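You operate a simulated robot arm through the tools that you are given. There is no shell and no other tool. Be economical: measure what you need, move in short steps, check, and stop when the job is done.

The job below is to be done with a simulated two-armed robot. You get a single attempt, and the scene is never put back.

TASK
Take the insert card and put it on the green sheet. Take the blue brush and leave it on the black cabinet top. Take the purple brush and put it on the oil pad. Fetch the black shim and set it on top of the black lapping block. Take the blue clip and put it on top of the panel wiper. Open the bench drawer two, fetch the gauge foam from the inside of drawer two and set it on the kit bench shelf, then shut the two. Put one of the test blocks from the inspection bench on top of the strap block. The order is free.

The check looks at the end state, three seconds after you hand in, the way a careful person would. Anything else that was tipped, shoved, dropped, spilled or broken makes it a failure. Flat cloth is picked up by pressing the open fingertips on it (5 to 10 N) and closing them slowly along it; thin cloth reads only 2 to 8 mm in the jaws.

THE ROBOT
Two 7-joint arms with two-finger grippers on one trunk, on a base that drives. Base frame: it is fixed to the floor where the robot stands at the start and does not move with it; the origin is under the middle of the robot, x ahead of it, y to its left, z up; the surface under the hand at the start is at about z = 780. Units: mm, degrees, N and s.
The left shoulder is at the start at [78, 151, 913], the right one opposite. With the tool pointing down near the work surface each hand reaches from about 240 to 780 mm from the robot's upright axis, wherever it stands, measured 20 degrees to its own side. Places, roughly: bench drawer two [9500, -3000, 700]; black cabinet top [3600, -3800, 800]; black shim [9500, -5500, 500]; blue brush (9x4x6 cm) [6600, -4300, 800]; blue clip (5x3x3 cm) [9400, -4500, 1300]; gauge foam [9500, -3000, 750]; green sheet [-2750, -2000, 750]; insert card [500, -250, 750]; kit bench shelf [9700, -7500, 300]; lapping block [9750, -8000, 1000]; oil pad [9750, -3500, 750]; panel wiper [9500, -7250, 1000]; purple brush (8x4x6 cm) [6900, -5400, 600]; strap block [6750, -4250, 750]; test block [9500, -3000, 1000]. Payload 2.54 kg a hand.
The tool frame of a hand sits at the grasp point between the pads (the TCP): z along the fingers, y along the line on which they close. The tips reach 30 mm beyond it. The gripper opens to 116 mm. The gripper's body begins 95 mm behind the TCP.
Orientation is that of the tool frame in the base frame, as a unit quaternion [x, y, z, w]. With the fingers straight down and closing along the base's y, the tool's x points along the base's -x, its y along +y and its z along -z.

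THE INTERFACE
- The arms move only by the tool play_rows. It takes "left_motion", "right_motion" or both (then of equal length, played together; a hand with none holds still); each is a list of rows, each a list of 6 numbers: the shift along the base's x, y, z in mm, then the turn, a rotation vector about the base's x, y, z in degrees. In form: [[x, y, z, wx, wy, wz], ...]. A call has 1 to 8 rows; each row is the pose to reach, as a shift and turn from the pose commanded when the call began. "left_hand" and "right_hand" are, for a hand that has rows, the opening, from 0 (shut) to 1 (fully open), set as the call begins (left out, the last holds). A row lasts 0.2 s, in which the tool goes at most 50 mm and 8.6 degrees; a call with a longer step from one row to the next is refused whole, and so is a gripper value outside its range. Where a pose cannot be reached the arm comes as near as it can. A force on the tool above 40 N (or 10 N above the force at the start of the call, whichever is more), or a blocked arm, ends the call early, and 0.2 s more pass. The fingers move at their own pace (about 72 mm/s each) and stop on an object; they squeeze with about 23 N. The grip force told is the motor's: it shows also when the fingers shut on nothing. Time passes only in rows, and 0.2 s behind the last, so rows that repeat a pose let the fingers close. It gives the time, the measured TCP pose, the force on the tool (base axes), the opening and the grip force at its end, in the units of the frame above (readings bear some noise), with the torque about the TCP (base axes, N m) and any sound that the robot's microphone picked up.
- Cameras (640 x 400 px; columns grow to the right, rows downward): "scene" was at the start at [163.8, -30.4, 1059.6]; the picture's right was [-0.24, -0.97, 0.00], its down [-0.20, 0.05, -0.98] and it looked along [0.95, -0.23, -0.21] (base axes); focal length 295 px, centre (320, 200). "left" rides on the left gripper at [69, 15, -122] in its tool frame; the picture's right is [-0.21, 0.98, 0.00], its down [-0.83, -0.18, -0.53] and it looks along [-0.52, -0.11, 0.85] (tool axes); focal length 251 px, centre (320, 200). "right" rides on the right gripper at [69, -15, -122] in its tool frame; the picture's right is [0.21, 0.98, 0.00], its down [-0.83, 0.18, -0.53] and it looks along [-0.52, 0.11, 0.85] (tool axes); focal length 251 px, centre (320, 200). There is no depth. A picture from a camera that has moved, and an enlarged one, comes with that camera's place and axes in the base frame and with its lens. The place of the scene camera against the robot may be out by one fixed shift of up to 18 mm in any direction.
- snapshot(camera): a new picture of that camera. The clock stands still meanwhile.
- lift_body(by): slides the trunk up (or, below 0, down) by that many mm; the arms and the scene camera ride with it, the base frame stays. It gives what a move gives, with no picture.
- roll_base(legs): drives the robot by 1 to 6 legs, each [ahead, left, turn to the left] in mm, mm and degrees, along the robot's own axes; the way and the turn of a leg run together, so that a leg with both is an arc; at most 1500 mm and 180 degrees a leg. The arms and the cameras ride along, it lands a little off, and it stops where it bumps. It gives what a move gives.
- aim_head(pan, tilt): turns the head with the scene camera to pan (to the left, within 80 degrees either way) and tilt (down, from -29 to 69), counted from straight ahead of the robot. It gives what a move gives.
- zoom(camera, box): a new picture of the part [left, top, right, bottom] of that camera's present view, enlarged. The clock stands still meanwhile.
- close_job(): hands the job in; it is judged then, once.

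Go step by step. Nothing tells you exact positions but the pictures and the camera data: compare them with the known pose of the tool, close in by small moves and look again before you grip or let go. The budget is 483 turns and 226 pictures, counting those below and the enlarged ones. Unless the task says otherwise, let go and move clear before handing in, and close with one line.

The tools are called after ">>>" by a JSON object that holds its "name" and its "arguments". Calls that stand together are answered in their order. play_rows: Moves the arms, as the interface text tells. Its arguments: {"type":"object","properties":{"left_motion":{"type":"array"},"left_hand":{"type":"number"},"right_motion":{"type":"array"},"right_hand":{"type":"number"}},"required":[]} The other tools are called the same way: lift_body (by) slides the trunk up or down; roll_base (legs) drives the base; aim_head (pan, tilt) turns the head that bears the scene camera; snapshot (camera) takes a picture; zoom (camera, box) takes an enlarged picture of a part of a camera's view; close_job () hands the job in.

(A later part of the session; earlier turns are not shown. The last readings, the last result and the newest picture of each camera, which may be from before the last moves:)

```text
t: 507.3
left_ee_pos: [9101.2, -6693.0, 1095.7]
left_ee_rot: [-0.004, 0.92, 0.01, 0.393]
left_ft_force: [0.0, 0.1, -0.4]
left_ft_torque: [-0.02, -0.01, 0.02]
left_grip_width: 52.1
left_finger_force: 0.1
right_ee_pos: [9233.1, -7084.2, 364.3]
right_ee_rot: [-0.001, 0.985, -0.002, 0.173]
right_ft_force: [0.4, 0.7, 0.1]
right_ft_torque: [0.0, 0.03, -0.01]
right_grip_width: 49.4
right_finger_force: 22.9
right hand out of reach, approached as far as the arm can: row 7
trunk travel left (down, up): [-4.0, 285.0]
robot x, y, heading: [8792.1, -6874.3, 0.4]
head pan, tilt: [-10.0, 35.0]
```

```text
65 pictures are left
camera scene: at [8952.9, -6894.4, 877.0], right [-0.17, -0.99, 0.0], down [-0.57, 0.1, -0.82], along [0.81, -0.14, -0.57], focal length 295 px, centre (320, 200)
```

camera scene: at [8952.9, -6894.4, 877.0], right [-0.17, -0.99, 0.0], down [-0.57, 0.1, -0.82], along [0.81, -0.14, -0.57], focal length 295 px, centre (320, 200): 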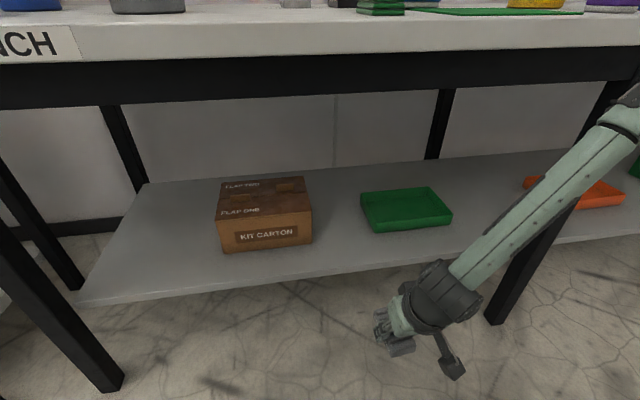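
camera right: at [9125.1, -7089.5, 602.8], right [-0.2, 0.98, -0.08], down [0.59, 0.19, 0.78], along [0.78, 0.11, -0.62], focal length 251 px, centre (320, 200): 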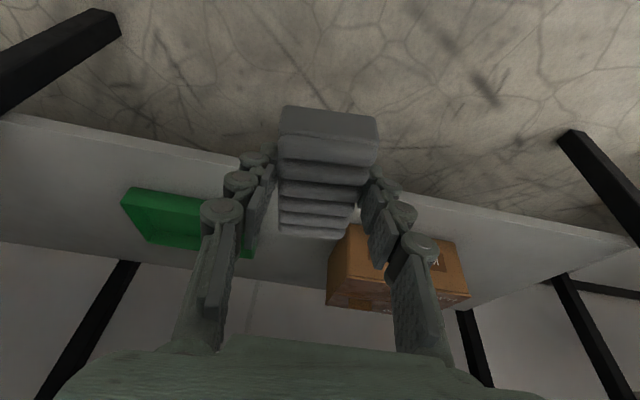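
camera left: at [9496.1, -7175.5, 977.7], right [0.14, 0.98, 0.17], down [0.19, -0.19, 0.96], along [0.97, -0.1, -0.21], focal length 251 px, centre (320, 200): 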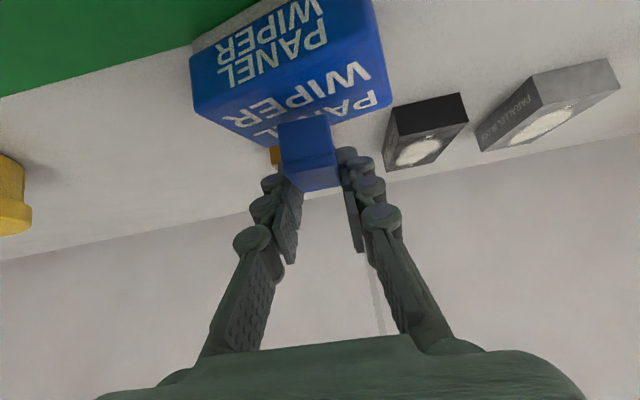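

The elbow limits how near the base can come (it would meet the slab), so the lowest usable pose is about TCP [9480, z≈412], leaving a small flat drop for light foam. I raise the hand, drive to x ≈ 8918, then extend over the shelf.

>>> {"name": "play_rows", "arguments": {"right_motion": [[0, 3, 30, 0, 0, 0], [0, 6, 65, 0, 0, 0], [0, 10, 100, 0, 0, 0]]}}

>>> {"name": "roll_base", "arguments": {"legs": [[125, 0, -0.2]]}}

>>> {"name": "play_rows", "arguments": {"right_motion": [[30, 0, -5, 0, 0, 0], [65, 0, -10, 0, 0, 0], [100, 0, -15, 0, 0, 0], [125, 0, -30, 0, 0, 0], [125, 0, -45, 0, 0, 0]]}}

>>> {"name": "snapshot", "arguments": {"camera": "right"}}

>>> {"name": "snapshot", "arguments": {"camera": "scene"}}

```text
t: 508.1
left_ee_pos: [9101.5, -6693.2, 1096.4]
left_ee_rot: [-0.004, 0.919, 0.01, 0.393]
left_ft_force: [1.2, 1.3, -0.3]
left_ft_torque: [0.02, 0.02, 0.02]
left_grip_width: 52.2
left_finger_force: 0.1
right_ee_pos: [9231.2, -7074.4, 464.5]
right_ee_rot: [-0.003, 0.985, -0.002, 0.173]
right_ft_force: [0.2, -0.2, 0.1]
right_ft_torque: [0.01, 0.0, 0.0]
right_grip_width: 49.1
right_finger_force: 22.6
trunk travel left (down, up): [-4.0, 285.0]
robot x, y, heading: [8793.2, -6872.6, 0.5]
head pan, tilt: [-10.0, 35.0]
```

```text
t: 509.4
left_ee_pos: [9227.8, -6694.7, 1096.5]
left_ee_rot: [-0.002, 0.92, 0.009, 0.393]
left_ft_force: [0.3, -0.2, -1.0]
left_ft_torque: [-0.03, 0.03, -0.01]
left_grip_width: 52.1
left_finger_force: 0.1
right_ee_pos: [9356.9, -7076.1, 464.1]
right_ee_rot: [0.0, 0.985, -0.003, 0.173]
right_ft_force: [0.9, -0.5, 0.9]
right_ft_torque: [-0.01, -0.01, -0.01]
right_grip_width: 49.0
right_finger_force: 23.0
trunk travel left (down, up): [-4.0, 285.0]
robot x, y, heading: [8916.3, -6868.8, -0.2]
head pan, tilt: [-10.0, 35.0]
```

```text
t: 510.6
left_ee_pos: [9226.2, -6693.8, 1096.8]
left_ee_rot: [-0.003, 0.92, 0.009, 0.392]
left_ft_force: [-0.3, -0.9, 0.1]
left_ft_torque: [0.0, 0.0, -0.01]
left_grip_width: 52.4
left_finger_force: 0.1
right_ee_pos: [9481.0, -7077.1, 419.4]
right_ee_rot: [0.001, 0.985, -0.003, 0.173]
right_ft_force: [0.0, 0.0, 0.4]
right_ft_torque: [0.0, 0.0, -0.02]
right_grip_width: 48.8
right_finger_force: 22.8
trunk travel left (down, up): [-4.0, 285.0]
robot x, y, heading: [8917.6, -6871.6, -0.1]
head pan, tilt: [-10.0, 35.0]
```

```text
64 pictures are left
camera right: at [9373.3, -7091.6, 509.1], right [-0.2, 0.98, -0.08], down [0.6, 0.18, 0.78], along [0.78, 0.11, -0.62], focal length 251 px, centre (320, 200)
```

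right: 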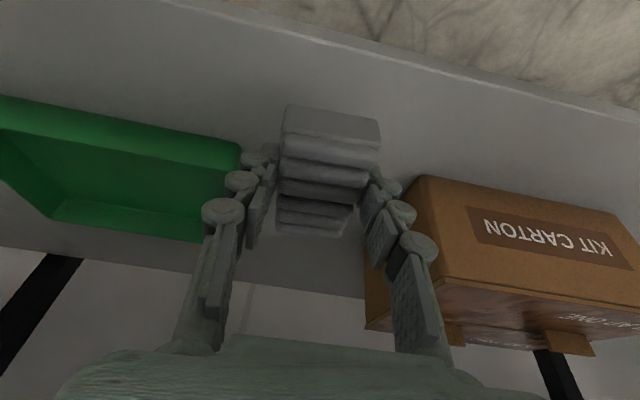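

```text
63 pictures are left
camera scene: at [9077.1, -6895.0, 877.0], right [-0.17, -0.98, 0.0], down [-0.56, 0.1, -0.82], along [0.81, -0.14, -0.57], focal length 295 px, centre (320, 200)
```

scene: 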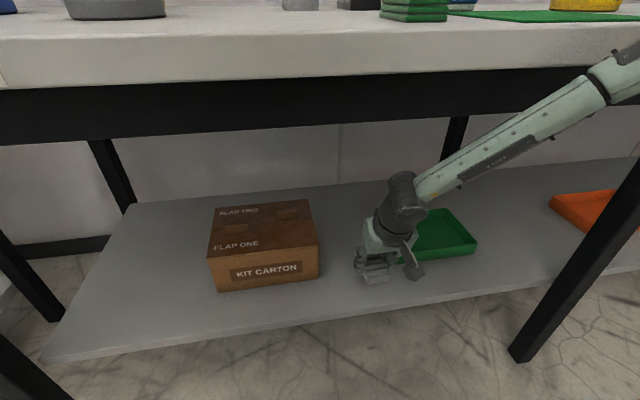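

No limit reached here. Lowering further in steps.

>>> {"name": "play_rows", "arguments": {"right_motion": [[0, 0, -12, 0, 0, 0], [0, 0, -24, 0, 0, 0], [0, 0, -36, 0, 0, 0], [0, 0, -48, 0, 0, 0], [0, 0, -60, 0, 0, 0], [0, 0, -72, 0, 0, 0]]}}

>>> {"name": "snapshot", "arguments": {"camera": "right"}}

```text
t: 512.0
left_ee_pos: [9226.3, -6694.1, 1097.0]
left_ee_rot: [-0.003, 0.92, 0.009, 0.393]
left_ft_force: [0.3, -0.4, 0.0]
left_ft_torque: [0.01, 0.0, -0.02]
left_grip_width: 52.3
left_finger_force: 0.1
right_ee_pos: [9469.4, -7095.2, 381.9]
right_ee_rot: [0.001, 0.985, -0.002, 0.173]
right_ft_force: [0.0, -0.6, 0.1]
right_ft_torque: [0.0, -0.03, 0.0]
right_grip_width: 48.7
right_finger_force: 23.4
right hand out of reach, approached as far as the arm can: row 2, 3, 4, 5, 6
trunk travel left (down, up): [-4.0, 285.0]
robot x, y, heading: [8917.1, -6871.7, -0.3]
head pan, tilt: [-10.0, 35.0]
```

```text
62 pictures are left
camera right: at [9361.1, -7109.1, 472.3], right [-0.2, 0.98, -0.08], down [0.59, 0.18, 0.78], along [0.78, 0.11, -0.62], focal length 251 px, centre (320, 200)
```

right: 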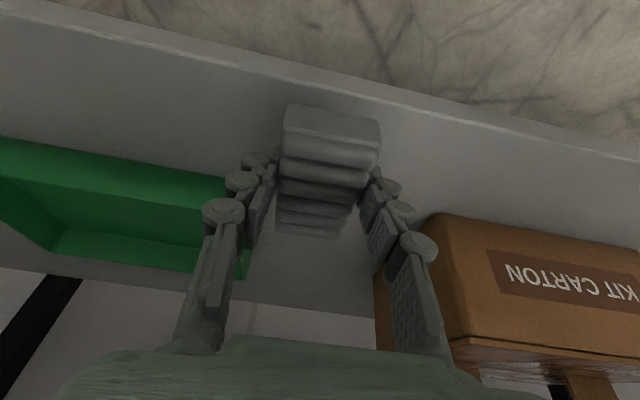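

Drifting outward lets it go lower (now 382). I shift the base left 60 mm and 8 mm ahead to give more lateral offset, then command in and down again.

>>> {"name": "play_rows", "arguments": {"right_motion": [[0, 0, 20, 0, 0, 0], [0, 0, 40, 0, 0, 0]]}}

>>> {"name": "roll_base", "arguments": {"legs": [[8, 70, 0]]}}

>>> {"name": "play_rows", "arguments": {"right_motion": [[10, -15, 0, 0, 0, 0], [20, -35, -10, 0, 0, 0], [22, -55, -25, 0, 0, 0], [22, -60, -40, 0, 0, 0], [22, -60, -55, 0, 0, 0], [22, -60, -70, 0, 0, 0], [22, -60, -80, 0, 0, 0]]}}

>>> {"name": "snapshot", "arguments": {"camera": "right"}}

```text
t: 512.6
left_ee_pos: [9227.4, -6694.7, 1097.1]
left_ee_rot: [-0.002, 0.92, 0.009, 0.392]
left_ft_force: [-0.6, -0.6, 0.2]
left_ft_torque: [0.0, -0.01, 0.04]
left_grip_width: 52.1
left_finger_force: 0.0
right_ee_pos: [9468.4, -7095.3, 422.9]
right_ee_rot: [0.0, 0.985, -0.002, 0.172]
right_ft_force: [0.4, -0.1, -0.2]
right_ft_torque: [0.0, 0.0, 0.01]
right_grip_width: 48.4
right_finger_force: 22.2
trunk travel left (down, up): [-4.0, 285.0]
robot x, y, heading: [8919.4, -6872.9, -0.2]
head pan, tilt: [-10.0, 35.0]
```

```text
t: 513.9
left_ee_pos: [9233.9, -6624.3, 1096.8]
left_ee_rot: [-0.002, 0.92, 0.008, 0.392]
left_ft_force: [0.6, 0.2, -0.2]
left_ft_torque: [0.01, -0.01, -0.01]
left_grip_width: 52.0
left_finger_force: 0.0
right_ee_pos: [9479.5, -7025.1, 422.0]
right_ee_rot: [0.001, 0.985, -0.003, 0.173]
right_ft_force: [-0.7, 0.1, 1.2]
right_ft_torque: [-0.02, -0.03, -0.01]
right_grip_width: 48.4
right_finger_force: 22.4
trunk travel left (down, up): [-4.0, 285.0]
robot x, y, heading: [8926.6, -6795.7, 0.0]
head pan, tilt: [-10.0, 35.0]
```

```text
t: 515.5
left_ee_pos: [9235.1, -6624.8, 1096.1]
left_ee_rot: [-0.002, 0.92, 0.008, 0.392]
left_ft_force: [0.5, -0.3, 0.3]
left_ft_torque: [0.01, -0.01, -0.04]
left_grip_width: 52.1
left_finger_force: 0.0
right_ee_pos: [9494.9, -7088.1, 356.1]
right_ee_rot: [0.0, 0.985, -0.002, 0.173]
right_ft_force: [0.4, 0.3, -0.3]
right_ft_torque: [0.04, -0.02, 0.04]
right_grip_width: 48.2
right_finger_force: 23.2
right hand out of reach, approached as far as the arm can: row 6, 7
trunk travel left (down, up): [-4.0, 285.0]
robot x, y, heading: [8925.2, -6799.4, -0.2]
head pan, tilt: [-10.0, 35.0]
```

```text
61 pictures are left
camera right: at [9387.3, -7103.6, 446.2], right [-0.2, 0.98, -0.08], down [0.59, 0.18, 0.78], along [0.78, 0.11, -0.62], focal length 251 px, centre (320, 200)
```

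right: 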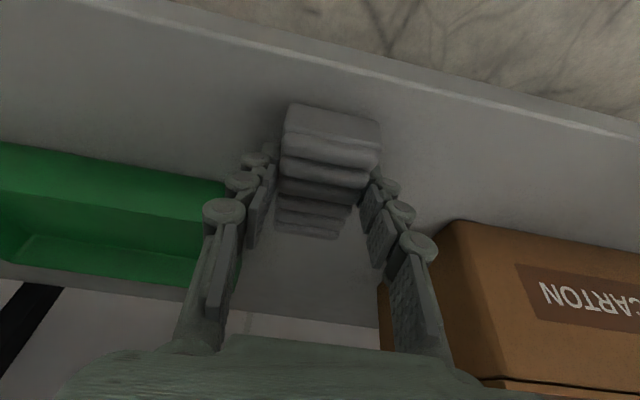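

Big gain: z 356 at x 9495. One more sideways shift of 45 mm and then down to contact.

>>> {"name": "roll_base", "arguments": {"legs": [[0, 45, 0]]}}

>>> {"name": "play_rows", "arguments": {"right_motion": [[0, -15, 0, 0, 0, 0], [0, -32, -3, 0, 0, 0], [0, -40, -8, 0, 0, 0], [0, -40, -13, 0, 0, 0], [0, -40, -18, 0, 0, 0], [0, -40, -22, 0, 0, 0]]}}

>>> {"name": "snapshot", "arguments": {"camera": "right"}}

>>> {"name": "snapshot", "arguments": {"camera": "scene"}}

```text
t: 516.6
left_ee_pos: [9235.0, -6579.6, 1095.8]
left_ee_rot: [-0.003, 0.92, 0.009, 0.392]
left_ft_force: [-0.7, 0.4, -0.3]
left_ft_torque: [0.02, -0.02, 0.02]
left_grip_width: 52.5
left_finger_force: 0.1
right_ee_pos: [9496.8, -7044.0, 356.3]
right_ee_rot: [0.001, 0.985, -0.001, 0.173]
right_ft_force: [-1.2, 0.0, 0.5]
right_ft_torque: [0.0, 0.01, -0.01]
right_grip_width: 48.2
right_finger_force: 23.3
trunk travel left (down, up): [-4.0, 285.0]
robot x, y, heading: [8928.7, -6762.3, 0.1]
head pan, tilt: [-10.0, 35.0]
```

```text
t: 517.6
left_ee_pos: [9231.9, -6579.1, 1097.6]
left_ee_rot: [-0.003, 0.919, 0.008, 0.394]
left_ft_force: [-0.4, 0.9, 0.0]
left_ft_torque: [-0.01, -0.03, -0.04]
left_grip_width: 52.1
left_finger_force: 0.1
right_ee_pos: [9497.5, -7080.6, 349.6]
right_ee_rot: [-0.001, 0.984, 0.0, 0.178]
right_ft_force: [-15.5, -1.5, 32.0]
right_ft_torque: [-0.02, 0.52, 0.12]
right_grip_width: 48.5
right_finger_force: 23.3
right hand out of reach, approached as far as the arm can: row 5
trunk travel left (down, up): [-4.0, 285.0]
robot x, y, heading: [8925.0, -6755.2, -0.4]
head pan, tilt: [-10.0, 35.0]
stopped in row 5 (right hand): the force on the tool passed its limit at 46 N (the readings are from after the stop); the commanded pose is now the measured one
```

```text
60 pictures are left
camera right: at [9387.9, -7096.3, 439.8], right [-0.2, 0.98, -0.08], down [0.59, 0.18, 0.79], along [0.78, 0.12, -0.61], focal length 251 px, centre (320, 200)
```

right: 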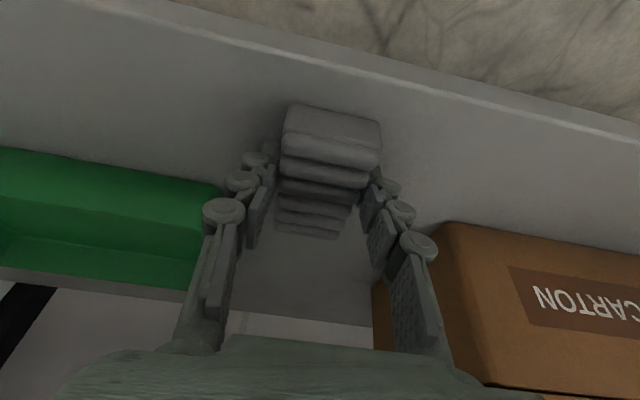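

```text
59 pictures are left
camera scene: at [9082.9, -6779.5, 877.9], right [-0.18, -0.98, 0.0], down [-0.56, 0.1, -0.82], along [0.81, -0.14, -0.57], focal length 295 px, centre (320, 200)
```

scene: 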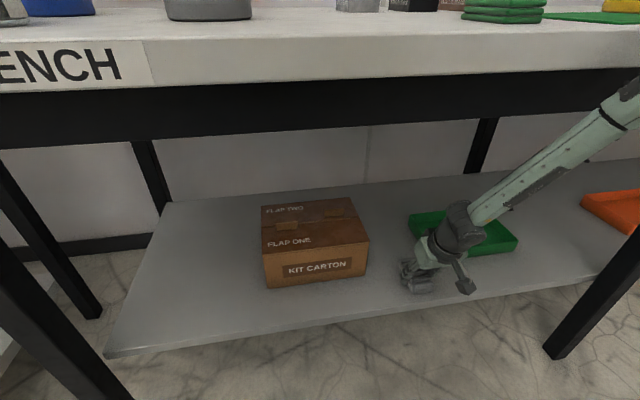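

Foam is pressed on the shelf (32 N). I relieve, release, and withdraw along the tool direction.

>>> {"name": "play_rows", "arguments": {"right_motion": [[0, 0, 2, 0, 0, 0], [0, 0, 3, 0, 0, 0], [0, 0, 3, 0, 0, 0]], "right_hand": 0.62}}

>>> {"name": "play_rows", "arguments": {"right_motion": [[-3, 2, 20, 0, 0, 0], [-10, 5, 50, 0, 0, 0], [-25, 5, 80, 0, 0, 0], [-60, 5, 95, 0, 0, 0], [-105, 5, 100, 0, 0, 0], [-150, 5, 110, 0, 0, 0], [-190, 5, 130, 0, 0, 0]]}}

>>> {"name": "snapshot", "arguments": {"camera": "right"}}

>>> {"name": "snapshot", "arguments": {"camera": "scene"}}

```text
t: 518.4
left_ee_pos: [9235.0, -6580.0, 1096.9]
left_ee_rot: [-0.002, 0.92, 0.009, 0.393]
left_ft_force: [0.3, -0.1, 0.2]
left_ft_torque: [0.0, 0.0, 0.0]
left_grip_width: 51.9
left_finger_force: 0.1
right_ee_pos: [9498.1, -7080.7, 349.2]
right_ee_rot: [-0.001, 0.985, 0.0, 0.175]
right_ft_force: [-0.1, 0.6, -0.4]
right_ft_torque: [0.0, -0.02, 0.01]
right_grip_width: 71.9
right_finger_force: 0.0
trunk travel left (down, up): [-4.0, 285.0]
robot x, y, heading: [8924.3, -6756.2, -0.1]
head pan, tilt: [-10.0, 35.0]
```

```text
t: 520.0
left_ee_pos: [9233.8, -6579.5, 1095.8]
left_ee_rot: [-0.003, 0.92, 0.009, 0.392]
left_ft_force: [-0.2, -0.5, 1.1]
left_ft_torque: [0.0, 0.0, -0.01]
left_grip_width: 52.2
left_finger_force: 0.0
right_ee_pos: [9306.9, -7075.2, 480.6]
right_ee_rot: [-0.001, 0.985, 0.001, 0.174]
right_ft_force: [-1.3, -0.4, -0.3]
right_ft_torque: [0.0, -0.06, 0.01]
right_grip_width: 72.1
right_finger_force: 0.0
trunk travel left (down, up): [-4.0, 285.0]
robot x, y, heading: [8928.8, -6755.2, -0.1]
head pan, tilt: [-10.0, 35.0]
```

```text
58 pictures are left
camera right: at [9198.0, -7090.8, 569.7], right [-0.2, 0.98, -0.07], down [0.59, 0.18, 0.79], along [0.78, 0.12, -0.61], focal length 251 px, centre (320, 200)
```

right: 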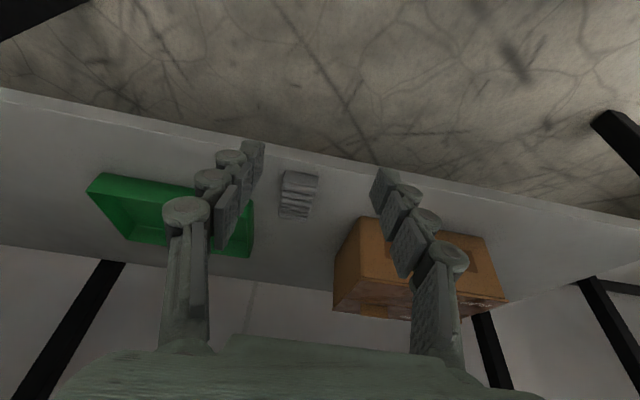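

```text
57 pictures are left
camera scene: at [9085.0, -6780.2, 876.9], right [-0.17, -0.98, 0.0], down [-0.56, 0.1, -0.82], along [0.81, -0.14, -0.57], focal length 295 px, centre (320, 200)
```

scene: 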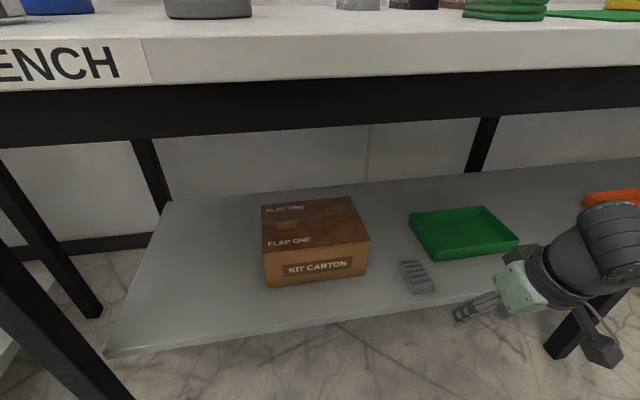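

Foam rests on the kit bench shelf. Last item: the black shim on the rack near [9500, -5500, 500]. Back off, raise the trunk and slide left.

>>> {"name": "roll_base", "arguments": {"legs": [[-230, 0, 0], [0, 1330, 0]]}}

>>> {"name": "aim_head", "arguments": {"pan": 0, "tilt": 30}}

>>> {"name": "snapshot", "arguments": {"camera": "scene"}}

```text
t: 534.3
left_ee_pos: [9014.3, -5260.7, 1096.5]
left_ee_rot: [0.002, 0.92, 0.007, 0.393]
left_ft_force: [0.2, 0.3, 0.8]
left_ft_torque: [0.01, 0.0, 0.0]
left_grip_width: 52.2
left_finger_force: 0.0
right_ee_pos: [9081.1, -5759.2, 480.6]
right_ee_rot: [0.004, 0.985, -0.001, 0.175]
right_ft_force: [-0.3, 0.0, 0.3]
right_ft_torque: [-0.01, -0.04, 0.01]
right_grip_width: 71.9
right_finger_force: 0.1
trunk travel left (down, up): [-4.0, 285.0]
robot x, y, heading: [8703.3, -5437.3, -0.6]
head pan, tilt: [-10.0, 35.0]
```

```text
t: 535.0
left_ee_pos: [9014.9, -5261.6, 1097.4]
left_ee_rot: [0.002, 0.92, 0.007, 0.392]
left_ft_force: [-0.5, -0.9, 0.0]
left_ft_torque: [0.02, 0.03, 0.01]
left_grip_width: 52.1
left_finger_force: 0.0
right_ee_pos: [9081.8, -5758.0, 480.0]
right_ee_rot: [0.003, 0.985, 0.0, 0.174]
right_ft_force: [0.6, 0.0, 1.5]
right_ft_torque: [0.0, 0.02, 0.01]
right_grip_width: 71.9
right_finger_force: 0.1
trunk travel left (down, up): [-4.0, 285.0]
robot x, y, heading: [8706.6, -5435.7, -0.7]
head pan, tilt: [0.0, 30.0]
```

```text
56 pictures are left
camera scene: at [8866.7, -5445.8, 884.7], right [-0.01, -1.0, 0.0], down [-0.5, 0.01, -0.87], along [0.87, -0.01, -0.5], focal length 295 px, centre (320, 200)
```

scene: 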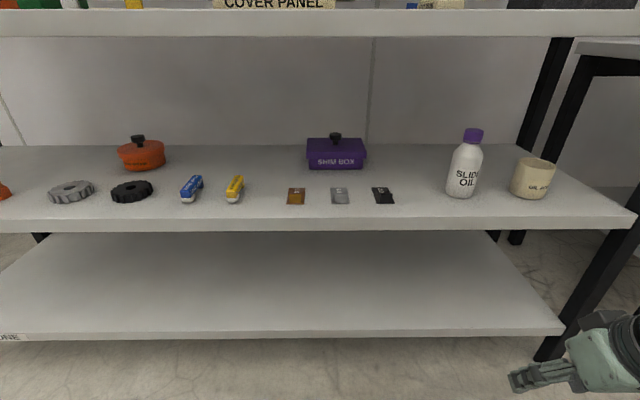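

Three shims are on shelf two; the black one at right. Zooming.

>>> {"name": "zoom", "arguments": {"camera": "scene", "box": [270, 150, 430, 250]}}

```text
4.00 times, centred on (350, 200) of scene
camera zoom: at [8866.7, -5445.8, 884.7], right [-0.01, -1.0, 0.0], down [-0.5, 0.01, -0.87], along [0.87, -0.01, -0.5], focal length 1178 px, centre (200, 200)
```

zoom: 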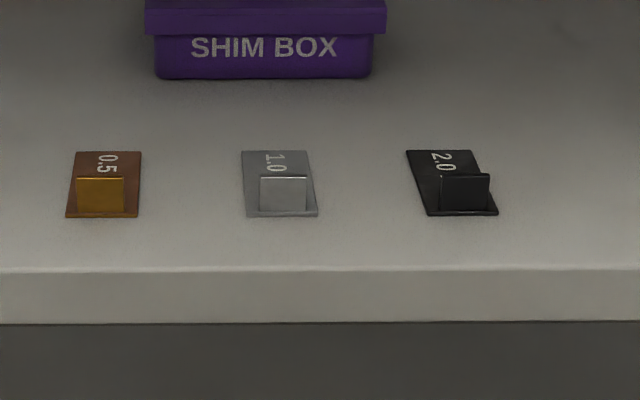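

The black shim has an upright tab (plane facing me) near [9455, -5602], shelf z ≈ 537. I need the right hand straight down, closing along x: un-tilt and yaw it -90°.

>>> {"name": "play_rows", "arguments": {"right_motion": [[0, 10, 25, 0, 7, 0], [0, 25, 55, 0, 14, 0], [0, 40, 85, 0, 20, 0], [0, 60, 115, 0, 20, 0], [0, 80, 140, 0, 20, 0]]}}

>>> {"name": "play_rows", "arguments": {"right_motion": [[0, 0, 0, 0, 0, -8.5], [0, 0, 0, 0, 0, -17], [0, 0, 0, 0, 0, -25.5], [0, 0, 0, 0, 0, -34], [0, 0, 0, 0, 0, -42.5], [0, 0, 0, 0, 0, -51], [0, 0, 0, 0, 0, -59.5], [0, 0, 0, 0, 0, -68]], "right_hand": 0.4}}

>>> {"name": "play_rows", "arguments": {"right_motion": [[0, 0, 0, 0, 0, -8], [0, 0, 0, 0, 0, -16], [0, 0, 0, 0, 0, -22]]}}

>>> {"name": "roll_base", "arguments": {"legs": [[200, -40, 0.7]]}}

>>> {"name": "snapshot", "arguments": {"camera": "right"}}

>>> {"name": "snapshot", "arguments": {"camera": "scene"}}

```text
t: 536.2
left_ee_pos: [9013.7, -5261.1, 1096.2]
left_ee_rot: [0.001, 0.92, 0.007, 0.393]
left_ft_force: [-0.9, 0.1, 0.5]
left_ft_torque: [0.01, -0.03, 0.03]
left_grip_width: 52.1
left_finger_force: 0.0
right_ee_pos: [9081.7, -5677.8, 621.8]
right_ee_rot: [0.004, 1.0, -0.001, 0.0]
right_ft_force: [0.8, -0.1, 0.4]
right_ft_torque: [0.01, 0.0, 0.0]
right_grip_width: 71.8
right_finger_force: 0.0
trunk travel left (down, up): [-4.0, 285.0]
robot x, y, heading: [8701.4, -5436.5, -0.4]
head pan, tilt: [0.0, 30.0]
```

```text
t: 538.0
left_ee_pos: [9012.8, -5261.7, 1096.4]
left_ee_rot: [0.001, 0.92, 0.007, 0.392]
left_ft_force: [-0.2, 0.3, -0.1]
left_ft_torque: [0.0, -0.01, -0.02]
left_grip_width: 52.1
left_finger_force: 0.0
right_ee_pos: [9080.4, -5677.5, 619.7]
right_ee_rot: [0.562, 0.827, -0.002, 0.001]
right_ft_force: [0.1, 0.1, 0.2]
right_ft_torque: [-0.01, -0.02, 0.0]
right_grip_width: 46.4
right_finger_force: 0.1
trunk travel left (down, up): [-4.0, 285.0]
robot x, y, heading: [8700.7, -5437.3, -0.6]
head pan, tilt: [0.0, 30.0]
```

```text
t: 538.8
left_ee_pos: [9013.1, -5263.3, 1096.2]
left_ee_rot: [0.002, 0.92, 0.007, 0.392]
left_ft_force: [0.8, 0.2, 0.3]
left_ft_torque: [0.0, -0.02, 0.0]
left_grip_width: 52.2
left_finger_force: 0.0
right_ee_pos: [9081.9, -5677.4, 621.4]
right_ee_rot: [0.71, 0.704, -0.002, 0.0]
right_ft_force: [0.1, -0.3, -0.9]
right_ft_torque: [0.0, 0.01, -0.03]
right_grip_width: 46.5
right_finger_force: 0.0
trunk travel left (down, up): [-4.0, 285.0]
robot x, y, heading: [8703.3, -5435.5, -0.4]
head pan, tilt: [0.0, 30.0]
```

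```text
t: 540.4
left_ee_pos: [9211.6, -5297.4, 1096.4]
left_ee_rot: [-0.004, 0.92, 0.01, 0.392]
left_ft_force: [-0.2, 0.7, -0.5]
left_ft_torque: [0.02, 0.01, -0.02]
left_grip_width: 52.1
left_finger_force: 0.0
right_ee_pos: [9285.4, -5713.6, 620.0]
right_ee_rot: [0.705, 0.709, -0.001, 0.0]
right_ft_force: [1.2, 0.0, 1.0]
right_ft_torque: [0.0, 0.0, -0.03]
right_grip_width: 46.3
right_finger_force: 0.1
trunk travel left (down, up): [-4.0, 285.0]
robot x, y, heading: [8902.4, -5475.1, 0.4]
head pan, tilt: [0.0, 30.0]
```

```text
54 pictures are left
camera right: at [9268.1, -5644.4, 740.9], right [0.98, 0.22, 0.0], down [0.19, -0.82, 0.54], along [0.12, -0.52, -0.84], focal length 251 px, centre (320, 200)
```

right: 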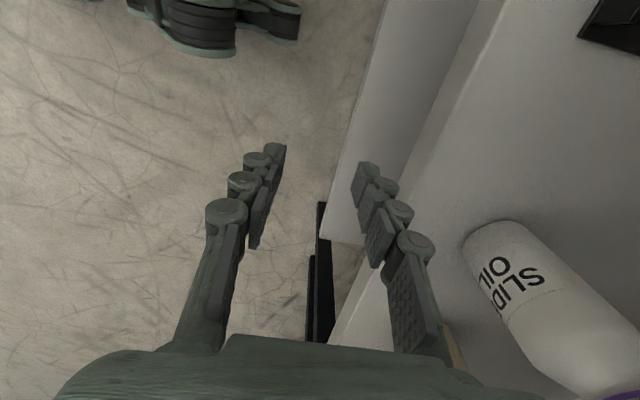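

```text
53 pictures are left
camera scene: at [9066.8, -5484.0, 884.7], right [0.0, -1.0, 0.0], down [-0.5, 0.0, -0.87], along [0.87, 0.0, -0.5], focal length 295 px, centre (320, 200)
```

scene: 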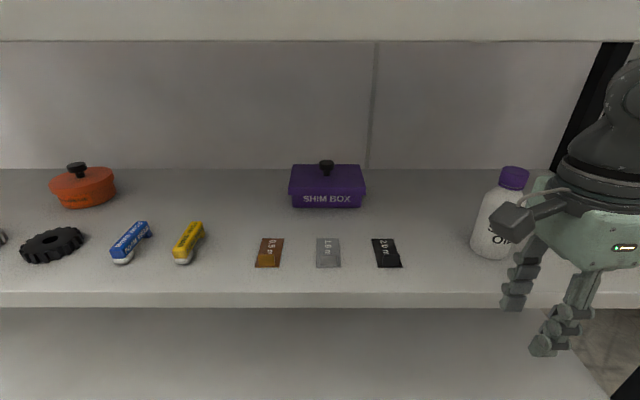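

Triangulation gives shelf z ≈ 556 (front edge x ≈ 9371), shim front ≈ [9424, -5589]. I move the hand sideways outside the shelf, then in above the shim.

>>> {"name": "play_rows", "arguments": {"right_motion": [[0, 40, 8, 0, 0, 0], [0, 85, 16, 0, 0, 0], [0, 125, 22, 0, 0, 0], [40, 125, 22, 0, 0, 0], [80, 125, 22, 0, 0, 0], [115, 125, 22, 0, 0, 0], [135, 125, 22, 0, 0, 0]]}}

>>> {"name": "snapshot", "arguments": {"camera": "right"}}

>>> {"name": "zoom", "arguments": {"camera": "scene", "box": [300, 150, 500, 300]}}

```text
t: 542.0
left_ee_pos: [9210.6, -5301.5, 1096.1]
left_ee_rot: [0.0, 0.92, 0.007, 0.393]
left_ft_force: [-1.0, -0.8, -0.7]
left_ft_torque: [0.08, -0.08, 0.09]
left_grip_width: 52.0
left_finger_force: 0.1
right_ee_pos: [9343.1, -5587.6, 617.7]
right_ee_rot: [0.651, 0.758, -0.041, 0.0]
right_ft_force: [4.4, 2.4, 15.7]
right_ft_torque: [-0.03, 0.18, 0.01]
right_grip_width: 46.2
right_finger_force: 0.0
trunk travel left (down, up): [-4.0, 285.0]
robot x, y, heading: [8898.8, -5475.7, -0.3]
head pan, tilt: [0.0, 30.0]
stopped in row 7 (right hand): the arm was blocked; the commanded pose is now the measured one
```

```text
52 pictures are left
camera right: at [9322.8, -5514.7, 736.0], right [0.93, 0.36, -0.07], down [0.34, -0.76, 0.56], along [0.14, -0.55, -0.82], focal length 251 px, centre (320, 200)
```

right: 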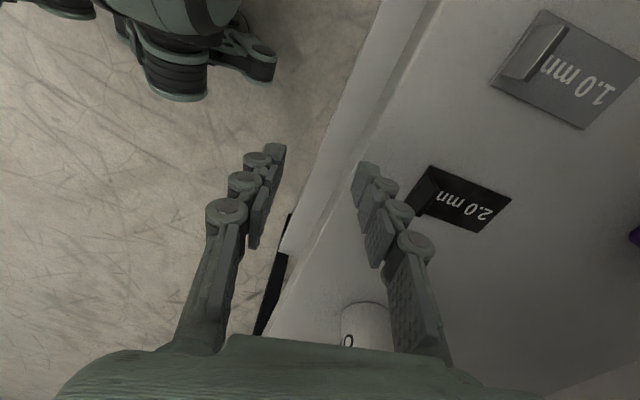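

```text
2.67 times, centred on (400, 225) of scene
camera zoom: at [9064.6, -5486.6, 883.6], right [0.0, -1.0, 0.0], down [-0.5, 0.0, -0.86], along [0.86, 0.0, -0.5], focal length 786 px, centre (107, 133)
```

zoom: 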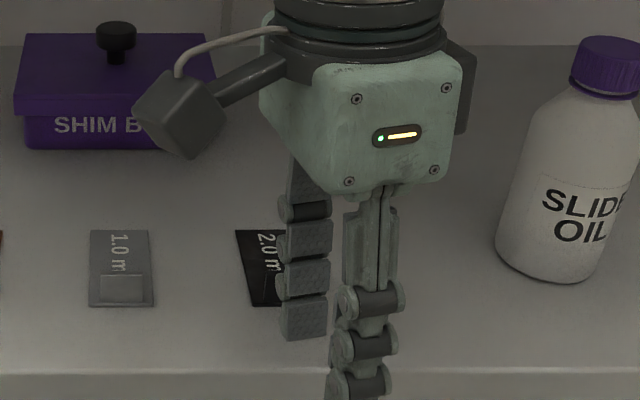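

Blocked – some arm part touches the rack. Pull back and look at the arm.

>>> {"name": "play_rows", "arguments": {"right_motion": [[-20, 0, 0, 0, 0, 0], [-50, 0, 3, 0, 0, 0], [-75, 0, 5, 0, 0, 0]]}}

>>> {"name": "aim_head", "arguments": {"pan": -30, "tilt": 20}}

>>> {"name": "snapshot", "arguments": {"camera": "scene"}}

```text
t: 542.8
left_ee_pos: [9208.3, -5302.5, 1098.6]
left_ee_rot: [0.0, 0.919, 0.009, 0.393]
left_ft_force: [0.3, 0.1, 0.1]
left_ft_torque: [0.01, 0.03, -0.03]
left_grip_width: 52.0
left_finger_force: 0.1
right_ee_pos: [9266.2, -5588.9, 625.5]
right_ee_rot: [0.651, 0.758, -0.041, 0.0]
right_ft_force: [0.1, -0.3, 0.1]
right_ft_torque: [0.01, -0.01, 0.02]
right_grip_width: 46.6
right_finger_force: 0.0
trunk travel left (down, up): [-4.0, 285.0]
robot x, y, heading: [8900.2, -5477.3, -0.2]
head pan, tilt: [0.0, 30.0]
```

```text
t: 543.7
left_ee_pos: [9208.7, -5303.4, 1095.8]
left_ee_rot: [0.001, 0.92, 0.008, 0.393]
left_ft_force: [0.0, 0.4, 0.4]
left_ft_torque: [0.0, 0.0, -0.01]
left_grip_width: 52.2
left_finger_force: 0.1
right_ee_pos: [9266.3, -5588.4, 625.3]
right_ee_rot: [0.65, 0.758, -0.041, 0.0]
right_ft_force: [-0.9, 0.0, 0.2]
right_ft_torque: [0.0, 0.0, 0.04]
right_grip_width: 46.5
right_finger_force: 0.0
trunk travel left (down, up): [-4.0, 285.0]
robot x, y, heading: [8899.1, -5479.1, -0.3]
head pan, tilt: [-30.0, 20.0]
```

```text
50 pictures are left
camera scene: at [9052.8, -5533.6, 900.8], right [-0.5, -0.86, 0.0], down [-0.3, 0.17, -0.94], along [0.81, -0.47, -0.34], focal length 295 px, centre (320, 200)
```

scene: 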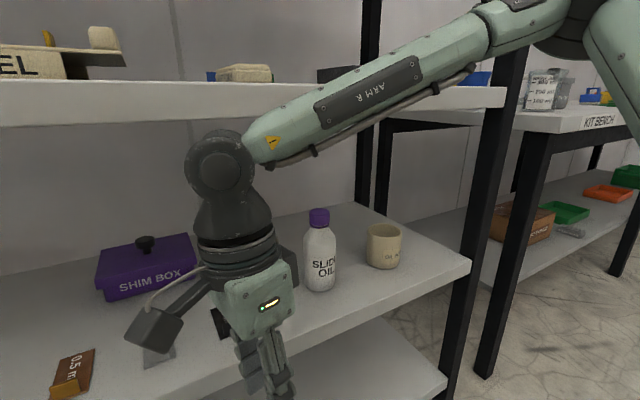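

The forearm rises steeply and meets shelf three. Better: use the left hand, already at 45° tilt and closing along y, gripping the tab by its side edges. I back up, shift right so the left hand faces the shim, and lower it.

>>> {"name": "roll_base", "arguments": {"legs": [[-70, 0, 0], [0, -235, 0]]}}

>>> {"name": "play_rows", "arguments": {"left_motion": [[0, -5, -45, 0, 0, 0], [5, -10, -92, 0, 0, 0], [10, -15, -139, 0, 0, 0], [15, -20, -186, 0, 0, 0], [20, -25, -233, 0, 0, 0], [25, -30, -280, 0, 0, 0], [30, -35, -327, 0, 0, 0], [35, -40, -374, 0, 0, 0]], "left_hand": 0.5}}

>>> {"name": "play_rows", "arguments": {"left_motion": [[10, 0, -35, 0, 0, 0], [20, 0, -70, 0, 0, 0], [40, 0, -85, 0, 0, 0], [70, 0, -90, 0, 0, 0]]}}

>>> {"name": "snapshot", "arguments": {"camera": "left"}}

```text
t: 547.2
left_ee_pos: [9137.1, -5538.2, 1097.1]
left_ee_rot: [-0.002, 0.919, 0.009, 0.393]
left_ft_force: [0.0, -0.2, 0.9]
left_ft_torque: [-0.01, -0.01, 0.0]
left_grip_width: 52.1
left_finger_force: 0.1
right_ee_pos: [9194.0, -5823.6, 625.1]
right_ee_rot: [0.65, 0.759, -0.042, -0.001]
right_ft_force: [-0.5, 0.5, 0.3]
right_ft_torque: [0.01, 0.0, 0.0]
right_grip_width: 46.7
right_finger_force: 0.1
trunk travel left (down, up): [-4.0, 285.0]
robot x, y, heading: [8825.5, -5714.8, -0.0]
head pan, tilt: [-30.0, 20.0]
```

```text
t: 549.0
left_ee_pos: [9211.9, -5612.1, 784.6]
left_ee_rot: [-0.004, 0.92, 0.007, 0.392]
left_ft_force: [0.3, 0.3, -0.2]
left_ft_torque: [0.0, -0.03, -0.04]
left_grip_width: 57.9
left_finger_force: 0.1
left hand out of reach, approached as far as the arm can: row 6, 7, 8
right_ee_pos: [9194.9, -5823.4, 625.2]
right_ee_rot: [0.649, 0.76, -0.04, 0.0]
right_ft_force: [-0.3, -0.7, 1.1]
right_ft_torque: [-0.01, -0.03, 0.01]
right_grip_width: 46.5
right_finger_force: 0.0
trunk travel left (down, up): [-4.0, 285.0]
robot x, y, heading: [8829.7, -5710.8, -0.1]
head pan, tilt: [-30.0, 20.0]
```

```text
t: 550.0
left_ee_pos: [9282.4, -5613.4, 693.1]
left_ee_rot: [-0.001, 0.919, 0.008, 0.394]
left_ft_force: [0.7, 0.0, 1.0]
left_ft_torque: [0.02, -0.01, 0.02]
left_grip_width: 58.0
left_finger_force: 0.1
left hand out of reach, approached as far as the arm can: row 1, 2, 3
right_ee_pos: [9194.4, -5823.2, 624.7]
right_ee_rot: [0.65, 0.759, -0.041, -0.001]
right_ft_force: [-0.6, -0.4, 0.1]
right_ft_torque: [0.0, 0.01, -0.03]
right_grip_width: 46.6
right_finger_force: 0.1
trunk travel left (down, up): [-4.0, 285.0]
robot x, y, heading: [8830.2, -5715.0, -0.3]
head pan, tilt: [-30.0, 20.0]
```

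```text
49 pictures are left
camera left: at [9146.9, -5599.4, 726.1], right [0.14, 0.98, 0.17], down [0.19, -0.2, 0.96], along [0.97, -0.1, -0.21], focal length 251 px, centre (320, 200)
```

left: 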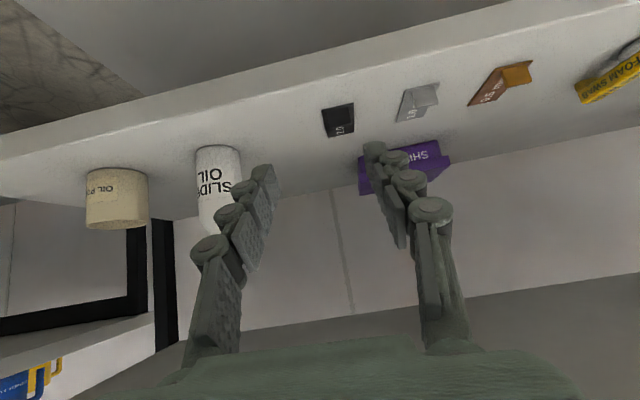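

>>> {"name": "play_rows", "arguments": {"left_motion": [[15, 8, -15, 0, 0, 0], [30, 16, -30, 0, 0, 0], [45, 25, -45, 0, 0, 0], [60, 25, -58, 0, 0, 0]]}}

>>> {"name": "zoom", "arguments": {"camera": "left", "box": [200, 40, 440, 240]}}

```text
t: 551.0
left_ee_pos: [9342.7, -5588.0, 633.2]
left_ee_rot: [-0.001, 0.92, 0.009, 0.393]
left_ft_force: [0.4, 0.2, 0.1]
left_ft_torque: [0.0, -0.01, 0.02]
left_grip_width: 57.9
left_finger_force: 0.1
right_ee_pos: [9195.6, -5822.2, 626.7]
right_ee_rot: [0.65, 0.759, -0.041, -0.001]
right_ft_force: [0.1, 0.1, 0.3]
right_ft_torque: [-0.02, 0.0, -0.04]
right_grip_width: 46.5
right_finger_force: 0.0
trunk travel left (down, up): [-4.0, 285.0]
robot x, y, heading: [8828.4, -5710.9, -0.1]
head pan, tilt: [-30.0, 20.0]
```

```text
2.00 times, centred on (320, 140) of left
camera zoom: at [9206.8, -5573.4, 667.2], right [0.14, 0.98, 0.17], down [0.19, -0.19, 0.96], along [0.97, -0.1, -0.21], focal length 503 px, centre (320, 320)
```

zoom: 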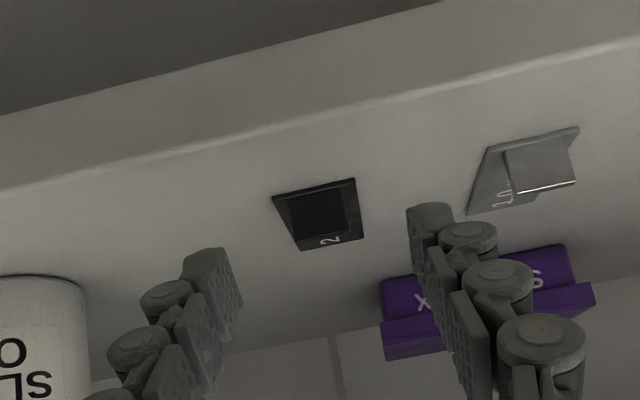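

Shelf ≈ 561 here, tab ≈ x 9418, y -5587, z 563–584. I bring the fingertips to straddle it: TCP → [9403, -5587, 598].

>>> {"name": "play_rows", "arguments": {"left_motion": [[20, 1, -8, 0, 0, 0], [40, 1, -18, 0, 0, 0], [55, 1, -28, 0, 0, 0], [60, 1, -35, 0, 0, 0]]}}

>>> {"name": "zoom", "arguments": {"camera": "left", "box": [200, 40, 440, 240]}}

>>> {"name": "aim_head", "arguments": {"pan": 20, "tilt": 35}}

>>> {"name": "snapshot", "arguments": {"camera": "scene"}}

```text
t: 552.0
left_ee_pos: [9403.2, -5586.4, 599.2]
left_ee_rot: [-0.001, 0.919, 0.009, 0.395]
left_ft_force: [0.9, 0.0, -0.5]
left_ft_torque: [0.02, 0.04, 0.02]
left_grip_width: 57.9
left_finger_force: 0.0
right_ee_pos: [9196.3, -5823.2, 624.3]
right_ee_rot: [0.649, 0.759, -0.041, 0.0]
right_ft_force: [1.0, 0.0, 0.2]
right_ft_torque: [-0.02, 0.01, -0.01]
right_grip_width: 46.5
right_finger_force: 0.0
trunk travel left (down, up): [-4.0, 285.0]
robot x, y, heading: [8832.5, -5713.9, -0.2]
head pan, tilt: [-30.0, 20.0]
```

```text
2.00 times, centred on (320, 140) of left
camera zoom: at [9267.4, -5572.3, 633.1], right [0.14, 0.98, 0.17], down [0.19, -0.2, 0.96], along [0.97, -0.1, -0.21], focal length 503 px, centre (320, 320)
```

zoom: 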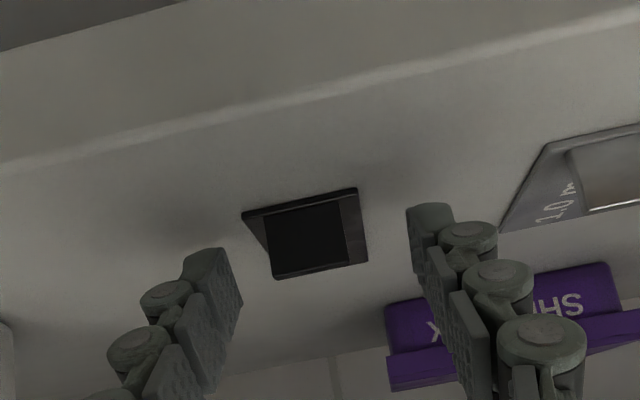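

```text
t: 553.2
left_ee_pos: [9403.7, -5586.0, 601.0]
left_ee_rot: [-0.001, 0.919, 0.009, 0.393]
left_ft_force: [-0.5, -0.7, -0.6]
left_ft_torque: [-0.04, -0.03, 0.04]
left_grip_width: 58.0
left_finger_force: 0.2
right_ee_pos: [9195.6, -5823.0, 625.5]
right_ee_rot: [0.65, 0.759, -0.041, 0.0]
right_ft_force: [-1.2, 0.6, 0.5]
right_ft_torque: [-0.04, 0.0, -0.01]
right_grip_width: 46.1
right_finger_force: 0.0
trunk travel left (down, up): [-4.0, 285.0]
robot x, y, heading: [8831.4, -5716.7, -0.1]
head pan, tilt: [20.0, 35.0]
```

```text
46 pictures are left
camera scene: at [8984.4, -5692.9, 877.0], right [0.34, -0.94, 0.0], down [-0.54, -0.19, -0.82], along [0.77, 0.28, -0.57], focal length 295 px, centre (320, 200)
```

scene: 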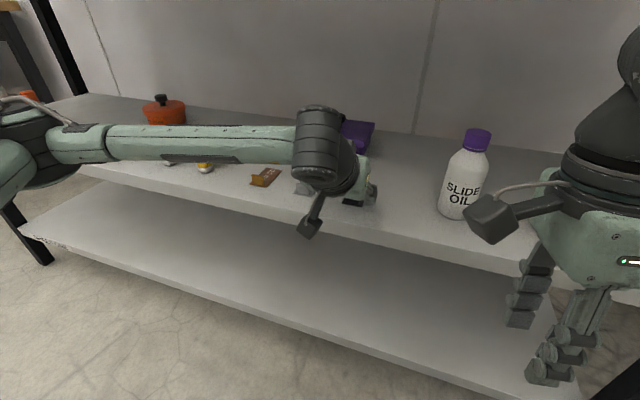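

Tab lies centrally between the tips. Lower 4 mm and close gently.

>>> {"name": "play_rows", "arguments": {"left_motion": [[0, -1, -4, 0, 0, 0], [0, -1, -4, 0, 0, 0]], "left_hand": 0.5}}

>>> {"name": "play_rows", "arguments": {"left_motion": [[0, 0, 0, 0, 0, 0], [0, 0, 0, 0, 0, 0], [0, 0, 0, 0, 0, 0], [0, 0, 0, 0, 0, 0]], "left_hand": 0}}

>>> {"name": "zoom", "arguments": {"camera": "left", "box": [200, 40, 440, 240]}}

```text
t: 553.8
left_ee_pos: [9402.8, -5586.4, 594.7]
left_ee_rot: [-0.001, 0.92, 0.009, 0.393]
left_ft_force: [0.2, 0.0, 1.0]
left_ft_torque: [0.01, 0.0, -0.01]
left_grip_width: 58.1
left_finger_force: 0.1
right_ee_pos: [9195.1, -5823.9, 626.0]
right_ee_rot: [0.649, 0.759, -0.041, 0.0]
right_ft_force: [0.9, 0.0, 0.3]
right_ft_torque: [-0.01, -0.02, -0.04]
right_grip_width: 46.6
right_finger_force: 0.1
trunk travel left (down, up): [-4.0, 285.0]
robot x, y, heading: [8831.4, -5713.8, 0.0]
head pan, tilt: [20.0, 35.0]
```

```text
t: 554.8
left_ee_pos: [9402.4, -5587.1, 595.4]
left_ee_rot: [-0.002, 0.919, 0.01, 0.394]
left_ft_force: [0.1, -0.2, 0.4]
left_ft_torque: [-0.02, -0.08, -0.01]
left_grip_width: 25.7
left_finger_force: 23.4
right_ee_pos: [9195.3, -5823.3, 625.7]
right_ee_rot: [0.65, 0.759, -0.041, -0.001]
right_ft_force: [0.2, -0.1, 0.6]
right_ft_torque: [0.0, -0.01, 0.0]
right_grip_width: 46.6
right_finger_force: 0.0
trunk travel left (down, up): [-4.0, 285.0]
robot x, y, heading: [8829.6, -5710.7, -0.3]
head pan, tilt: [20.0, 35.0]
```

```text
2.00 times, centred on (320, 140) of left
camera zoom: at [9266.9, -5573.3, 629.1], right [0.14, 0.98, 0.17], down [0.19, -0.19, 0.96], along [0.97, -0.1, -0.21], focal length 503 px, centre (320, 320)
```

zoom: 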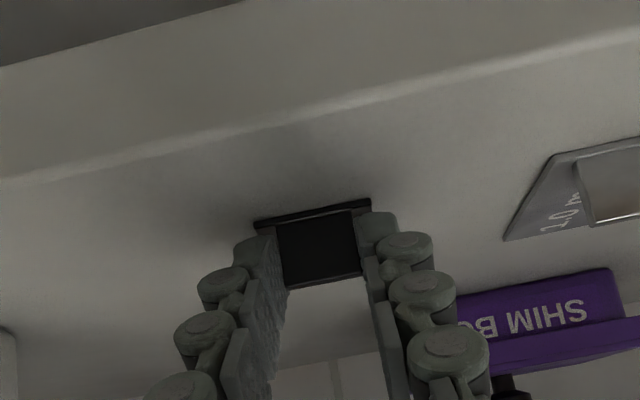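

Tab gripped at 25.7 mm. Lift gently.

>>> {"name": "play_rows", "arguments": {"left_motion": [[0, 0, 5, 0, 0, 0], [0, 0, 12, 0, 0, 0], [0, 0, 22, 0, 0, 0], [0, 0, 35, 0, 0, 0], [0, 0, 45, 0, 0, 0]]}}

>>> {"name": "snapshot", "arguments": {"camera": "left"}}

```text
t: 556.0
left_ee_pos: [9401.1, -5587.6, 640.9]
left_ee_rot: [-0.001, 0.92, 0.009, 0.393]
left_ft_force: [0.2, -0.7, -0.8]
left_ft_torque: [0.02, 0.06, -0.02]
left_grip_width: 25.2
left_finger_force: 23.3
right_ee_pos: [9196.0, -5823.4, 626.3]
right_ee_rot: [0.65, 0.759, -0.041, -0.001]
right_ft_force: [-0.6, 0.2, -0.4]
right_ft_torque: [0.0, 0.02, -0.01]
right_grip_width: 46.3
right_finger_force: 0.1
trunk travel left (down, up): [-4.0, 285.0]
robot x, y, heading: [8828.0, -5715.1, -0.1]
head pan, tilt: [20.0, 35.0]
```

```text
44 pictures are left
camera left: at [9266.1, -5573.7, 673.3], right [0.14, 0.98, 0.17], down [0.19, -0.19, 0.96], along [0.97, -0.1, -0.21], focal length 251 px, centre (320, 200)
```

left: 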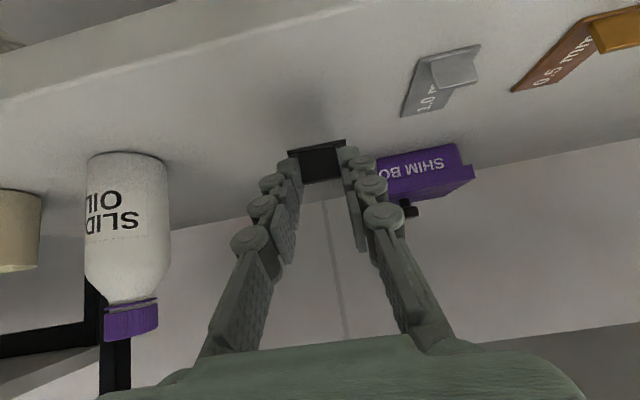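

Shim is held. Back out, raise the trunk and slide right to the lapping block (y ≈ -8050).

>>> {"name": "roll_base", "arguments": {"legs": [[-140, 0, 0]]}}

>>> {"name": "lift_body", "arguments": {"by": 210}}

>>> {"name": "play_rows", "arguments": {"left_motion": [[-10, 5, 40, 0, 0, 0], [-20, 10, 80, 0, 0, 0], [-30, 15, 120, 0, 0, 0], [-40, 20, 150, 0, 0, 0]], "right_motion": [[-15, 0, 40, 0, 0, 0], [-30, 0, 80, 0, 0, 0], [-45, 0, 120, 0, 0, 0], [-50, 0, 160, 0, 0, 0]]}}

>>> {"name": "roll_base", "arguments": {"legs": [[0, -1210, 0], [0, -1200, 0]]}}

>>> {"name": "aim_head", "arguments": {"pan": 5, "tilt": 25}}

>>> {"name": "snapshot", "arguments": {"camera": "scene"}}

```text
t: 557.3
left_ee_pos: [9262.5, -5586.7, 639.2]
left_ee_rot: [-0.002, 0.919, 0.01, 0.393]
left_ft_force: [0.8, -0.9, -1.2]
left_ft_torque: [0.01, 0.03, -0.02]
left_grip_width: 25.3
left_finger_force: 22.9
right_ee_pos: [9056.3, -5823.5, 625.5]
right_ee_rot: [0.649, 0.759, -0.042, -0.001]
right_ft_force: [0.2, 0.2, 0.2]
right_ft_torque: [0.02, 0.0, 0.02]
right_grip_width: 46.5
right_finger_force: 0.2
trunk travel left (down, up): [-4.0, 285.0]
robot x, y, heading: [8686.4, -5713.4, -0.0]
head pan, tilt: [20.0, 35.0]
```

```text
t: 559.6
left_ee_pos: [9262.7, -5587.1, 850.1]
left_ee_rot: [-0.002, 0.92, 0.009, 0.393]
left_ft_force: [0.0, 0.0, 0.0]
left_ft_torque: [0.01, 0.05, 0.0]
left_grip_width: 24.9
left_finger_force: 22.9
right_ee_pos: [9056.2, -5822.6, 835.2]
right_ee_rot: [0.65, 0.759, -0.042, -0.001]
right_ft_force: [-0.5, -0.4, 0.3]
right_ft_torque: [0.0, 0.04, -0.02]
right_grip_width: 46.6
right_finger_force: 0.1
trunk travel left (down, up): [-214.0, 75.0]
robot x, y, heading: [8690.3, -5715.8, -0.2]
head pan, tilt: [20.0, 35.0]
```

```text
t: 560.6
left_ee_pos: [9221.6, -5568.3, 1001.6]
left_ee_rot: [-0.001, 0.919, 0.009, 0.393]
left_ft_force: [-0.4, -0.3, -2.1]
left_ft_torque: [-0.01, 0.01, 0.0]
left_grip_width: 25.0
left_finger_force: 22.8
right_ee_pos: [9007.1, -5821.9, 996.3]
right_ee_rot: [0.65, 0.759, -0.041, -0.001]
right_ft_force: [0.1, 0.3, 1.3]
right_ft_torque: [-0.01, 0.05, 0.03]
right_grip_width: 46.4
right_finger_force: 0.2
trunk travel left (down, up): [-214.0, 75.0]
robot x, y, heading: [8686.6, -5713.2, -0.3]
head pan, tilt: [20.0, 35.0]
```

```text
t: 583.8
left_ee_pos: [9210.5, -7978.6, 999.4]
left_ee_rot: [0.002, 0.919, 0.009, 0.393]
left_ft_force: [0.4, 0.4, -0.7]
left_ft_torque: [0.02, 0.04, 0.03]
left_grip_width: 25.1
left_finger_force: 22.7
right_ee_pos: [8992.1, -8231.5, 996.6]
right_ee_rot: [0.653, 0.756, -0.042, 0.0]
right_ft_force: [-0.4, 0.2, -0.5]
right_ft_torque: [0.01, -0.02, 0.01]
right_grip_width: 46.5
right_finger_force: 0.1
trunk travel left (down, up): [-214.0, 75.0]
robot x, y, heading: [8676.7, -8121.0, -0.5]
head pan, tilt: [20.0, 35.0]
```

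```text
t: 584.6
left_ee_pos: [9210.3, -7978.6, 999.2]
left_ee_rot: [0.003, 0.92, 0.007, 0.392]
left_ft_force: [-0.7, -0.9, 0.2]
left_ft_torque: [0.01, 0.05, 0.01]
left_grip_width: 25.2
left_finger_force: 23.3
right_ee_pos: [8992.1, -8231.8, 996.9]
right_ee_rot: [0.652, 0.757, -0.041, -0.001]
right_ft_force: [-0.7, -0.9, -0.2]
right_ft_torque: [0.0, -0.04, 0.01]
right_grip_width: 46.3
right_finger_force: 0.1
trunk travel left (down, up): [-214.0, 75.0]
robot x, y, heading: [8676.8, -8121.5, -0.4]
head pan, tilt: [5.0, 25.0]
```

```text
43 pictures are left
camera scene: at [8841.2, -8122.9, 1102.7], right [0.08, -1.0, 0.0], down [-0.42, -0.03, -0.91], along [0.9, 0.07, -0.42], focal length 295 px, centre (320, 200)
```

scene: 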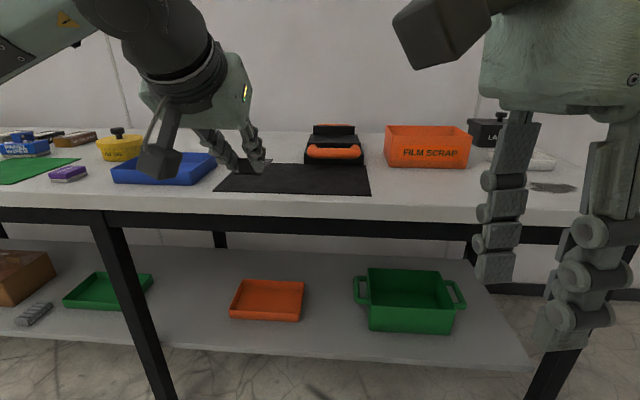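

>>> {"name": "zoom", "arguments": {"camera": "scene", "box": [270, 100, 400, 200]}}

```text
4.00 times, centred on (335, 150) of scene
camera zoom: at [8841.2, -8122.9, 1102.7], right [0.08, -1.0, 0.0], down [-0.42, -0.03, -0.91], along [0.9, 0.07, -0.42], focal length 1178 px, centre (260, 400)
```

zoom: 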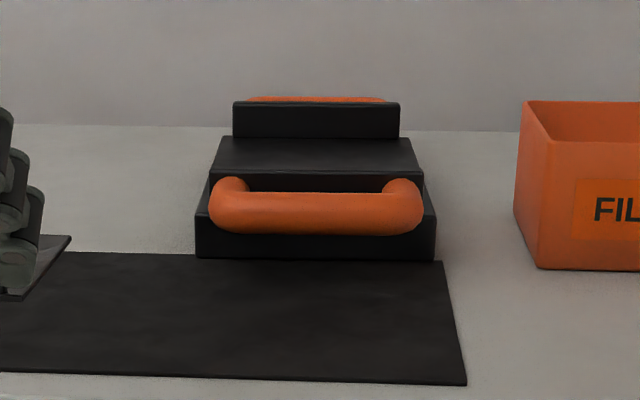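

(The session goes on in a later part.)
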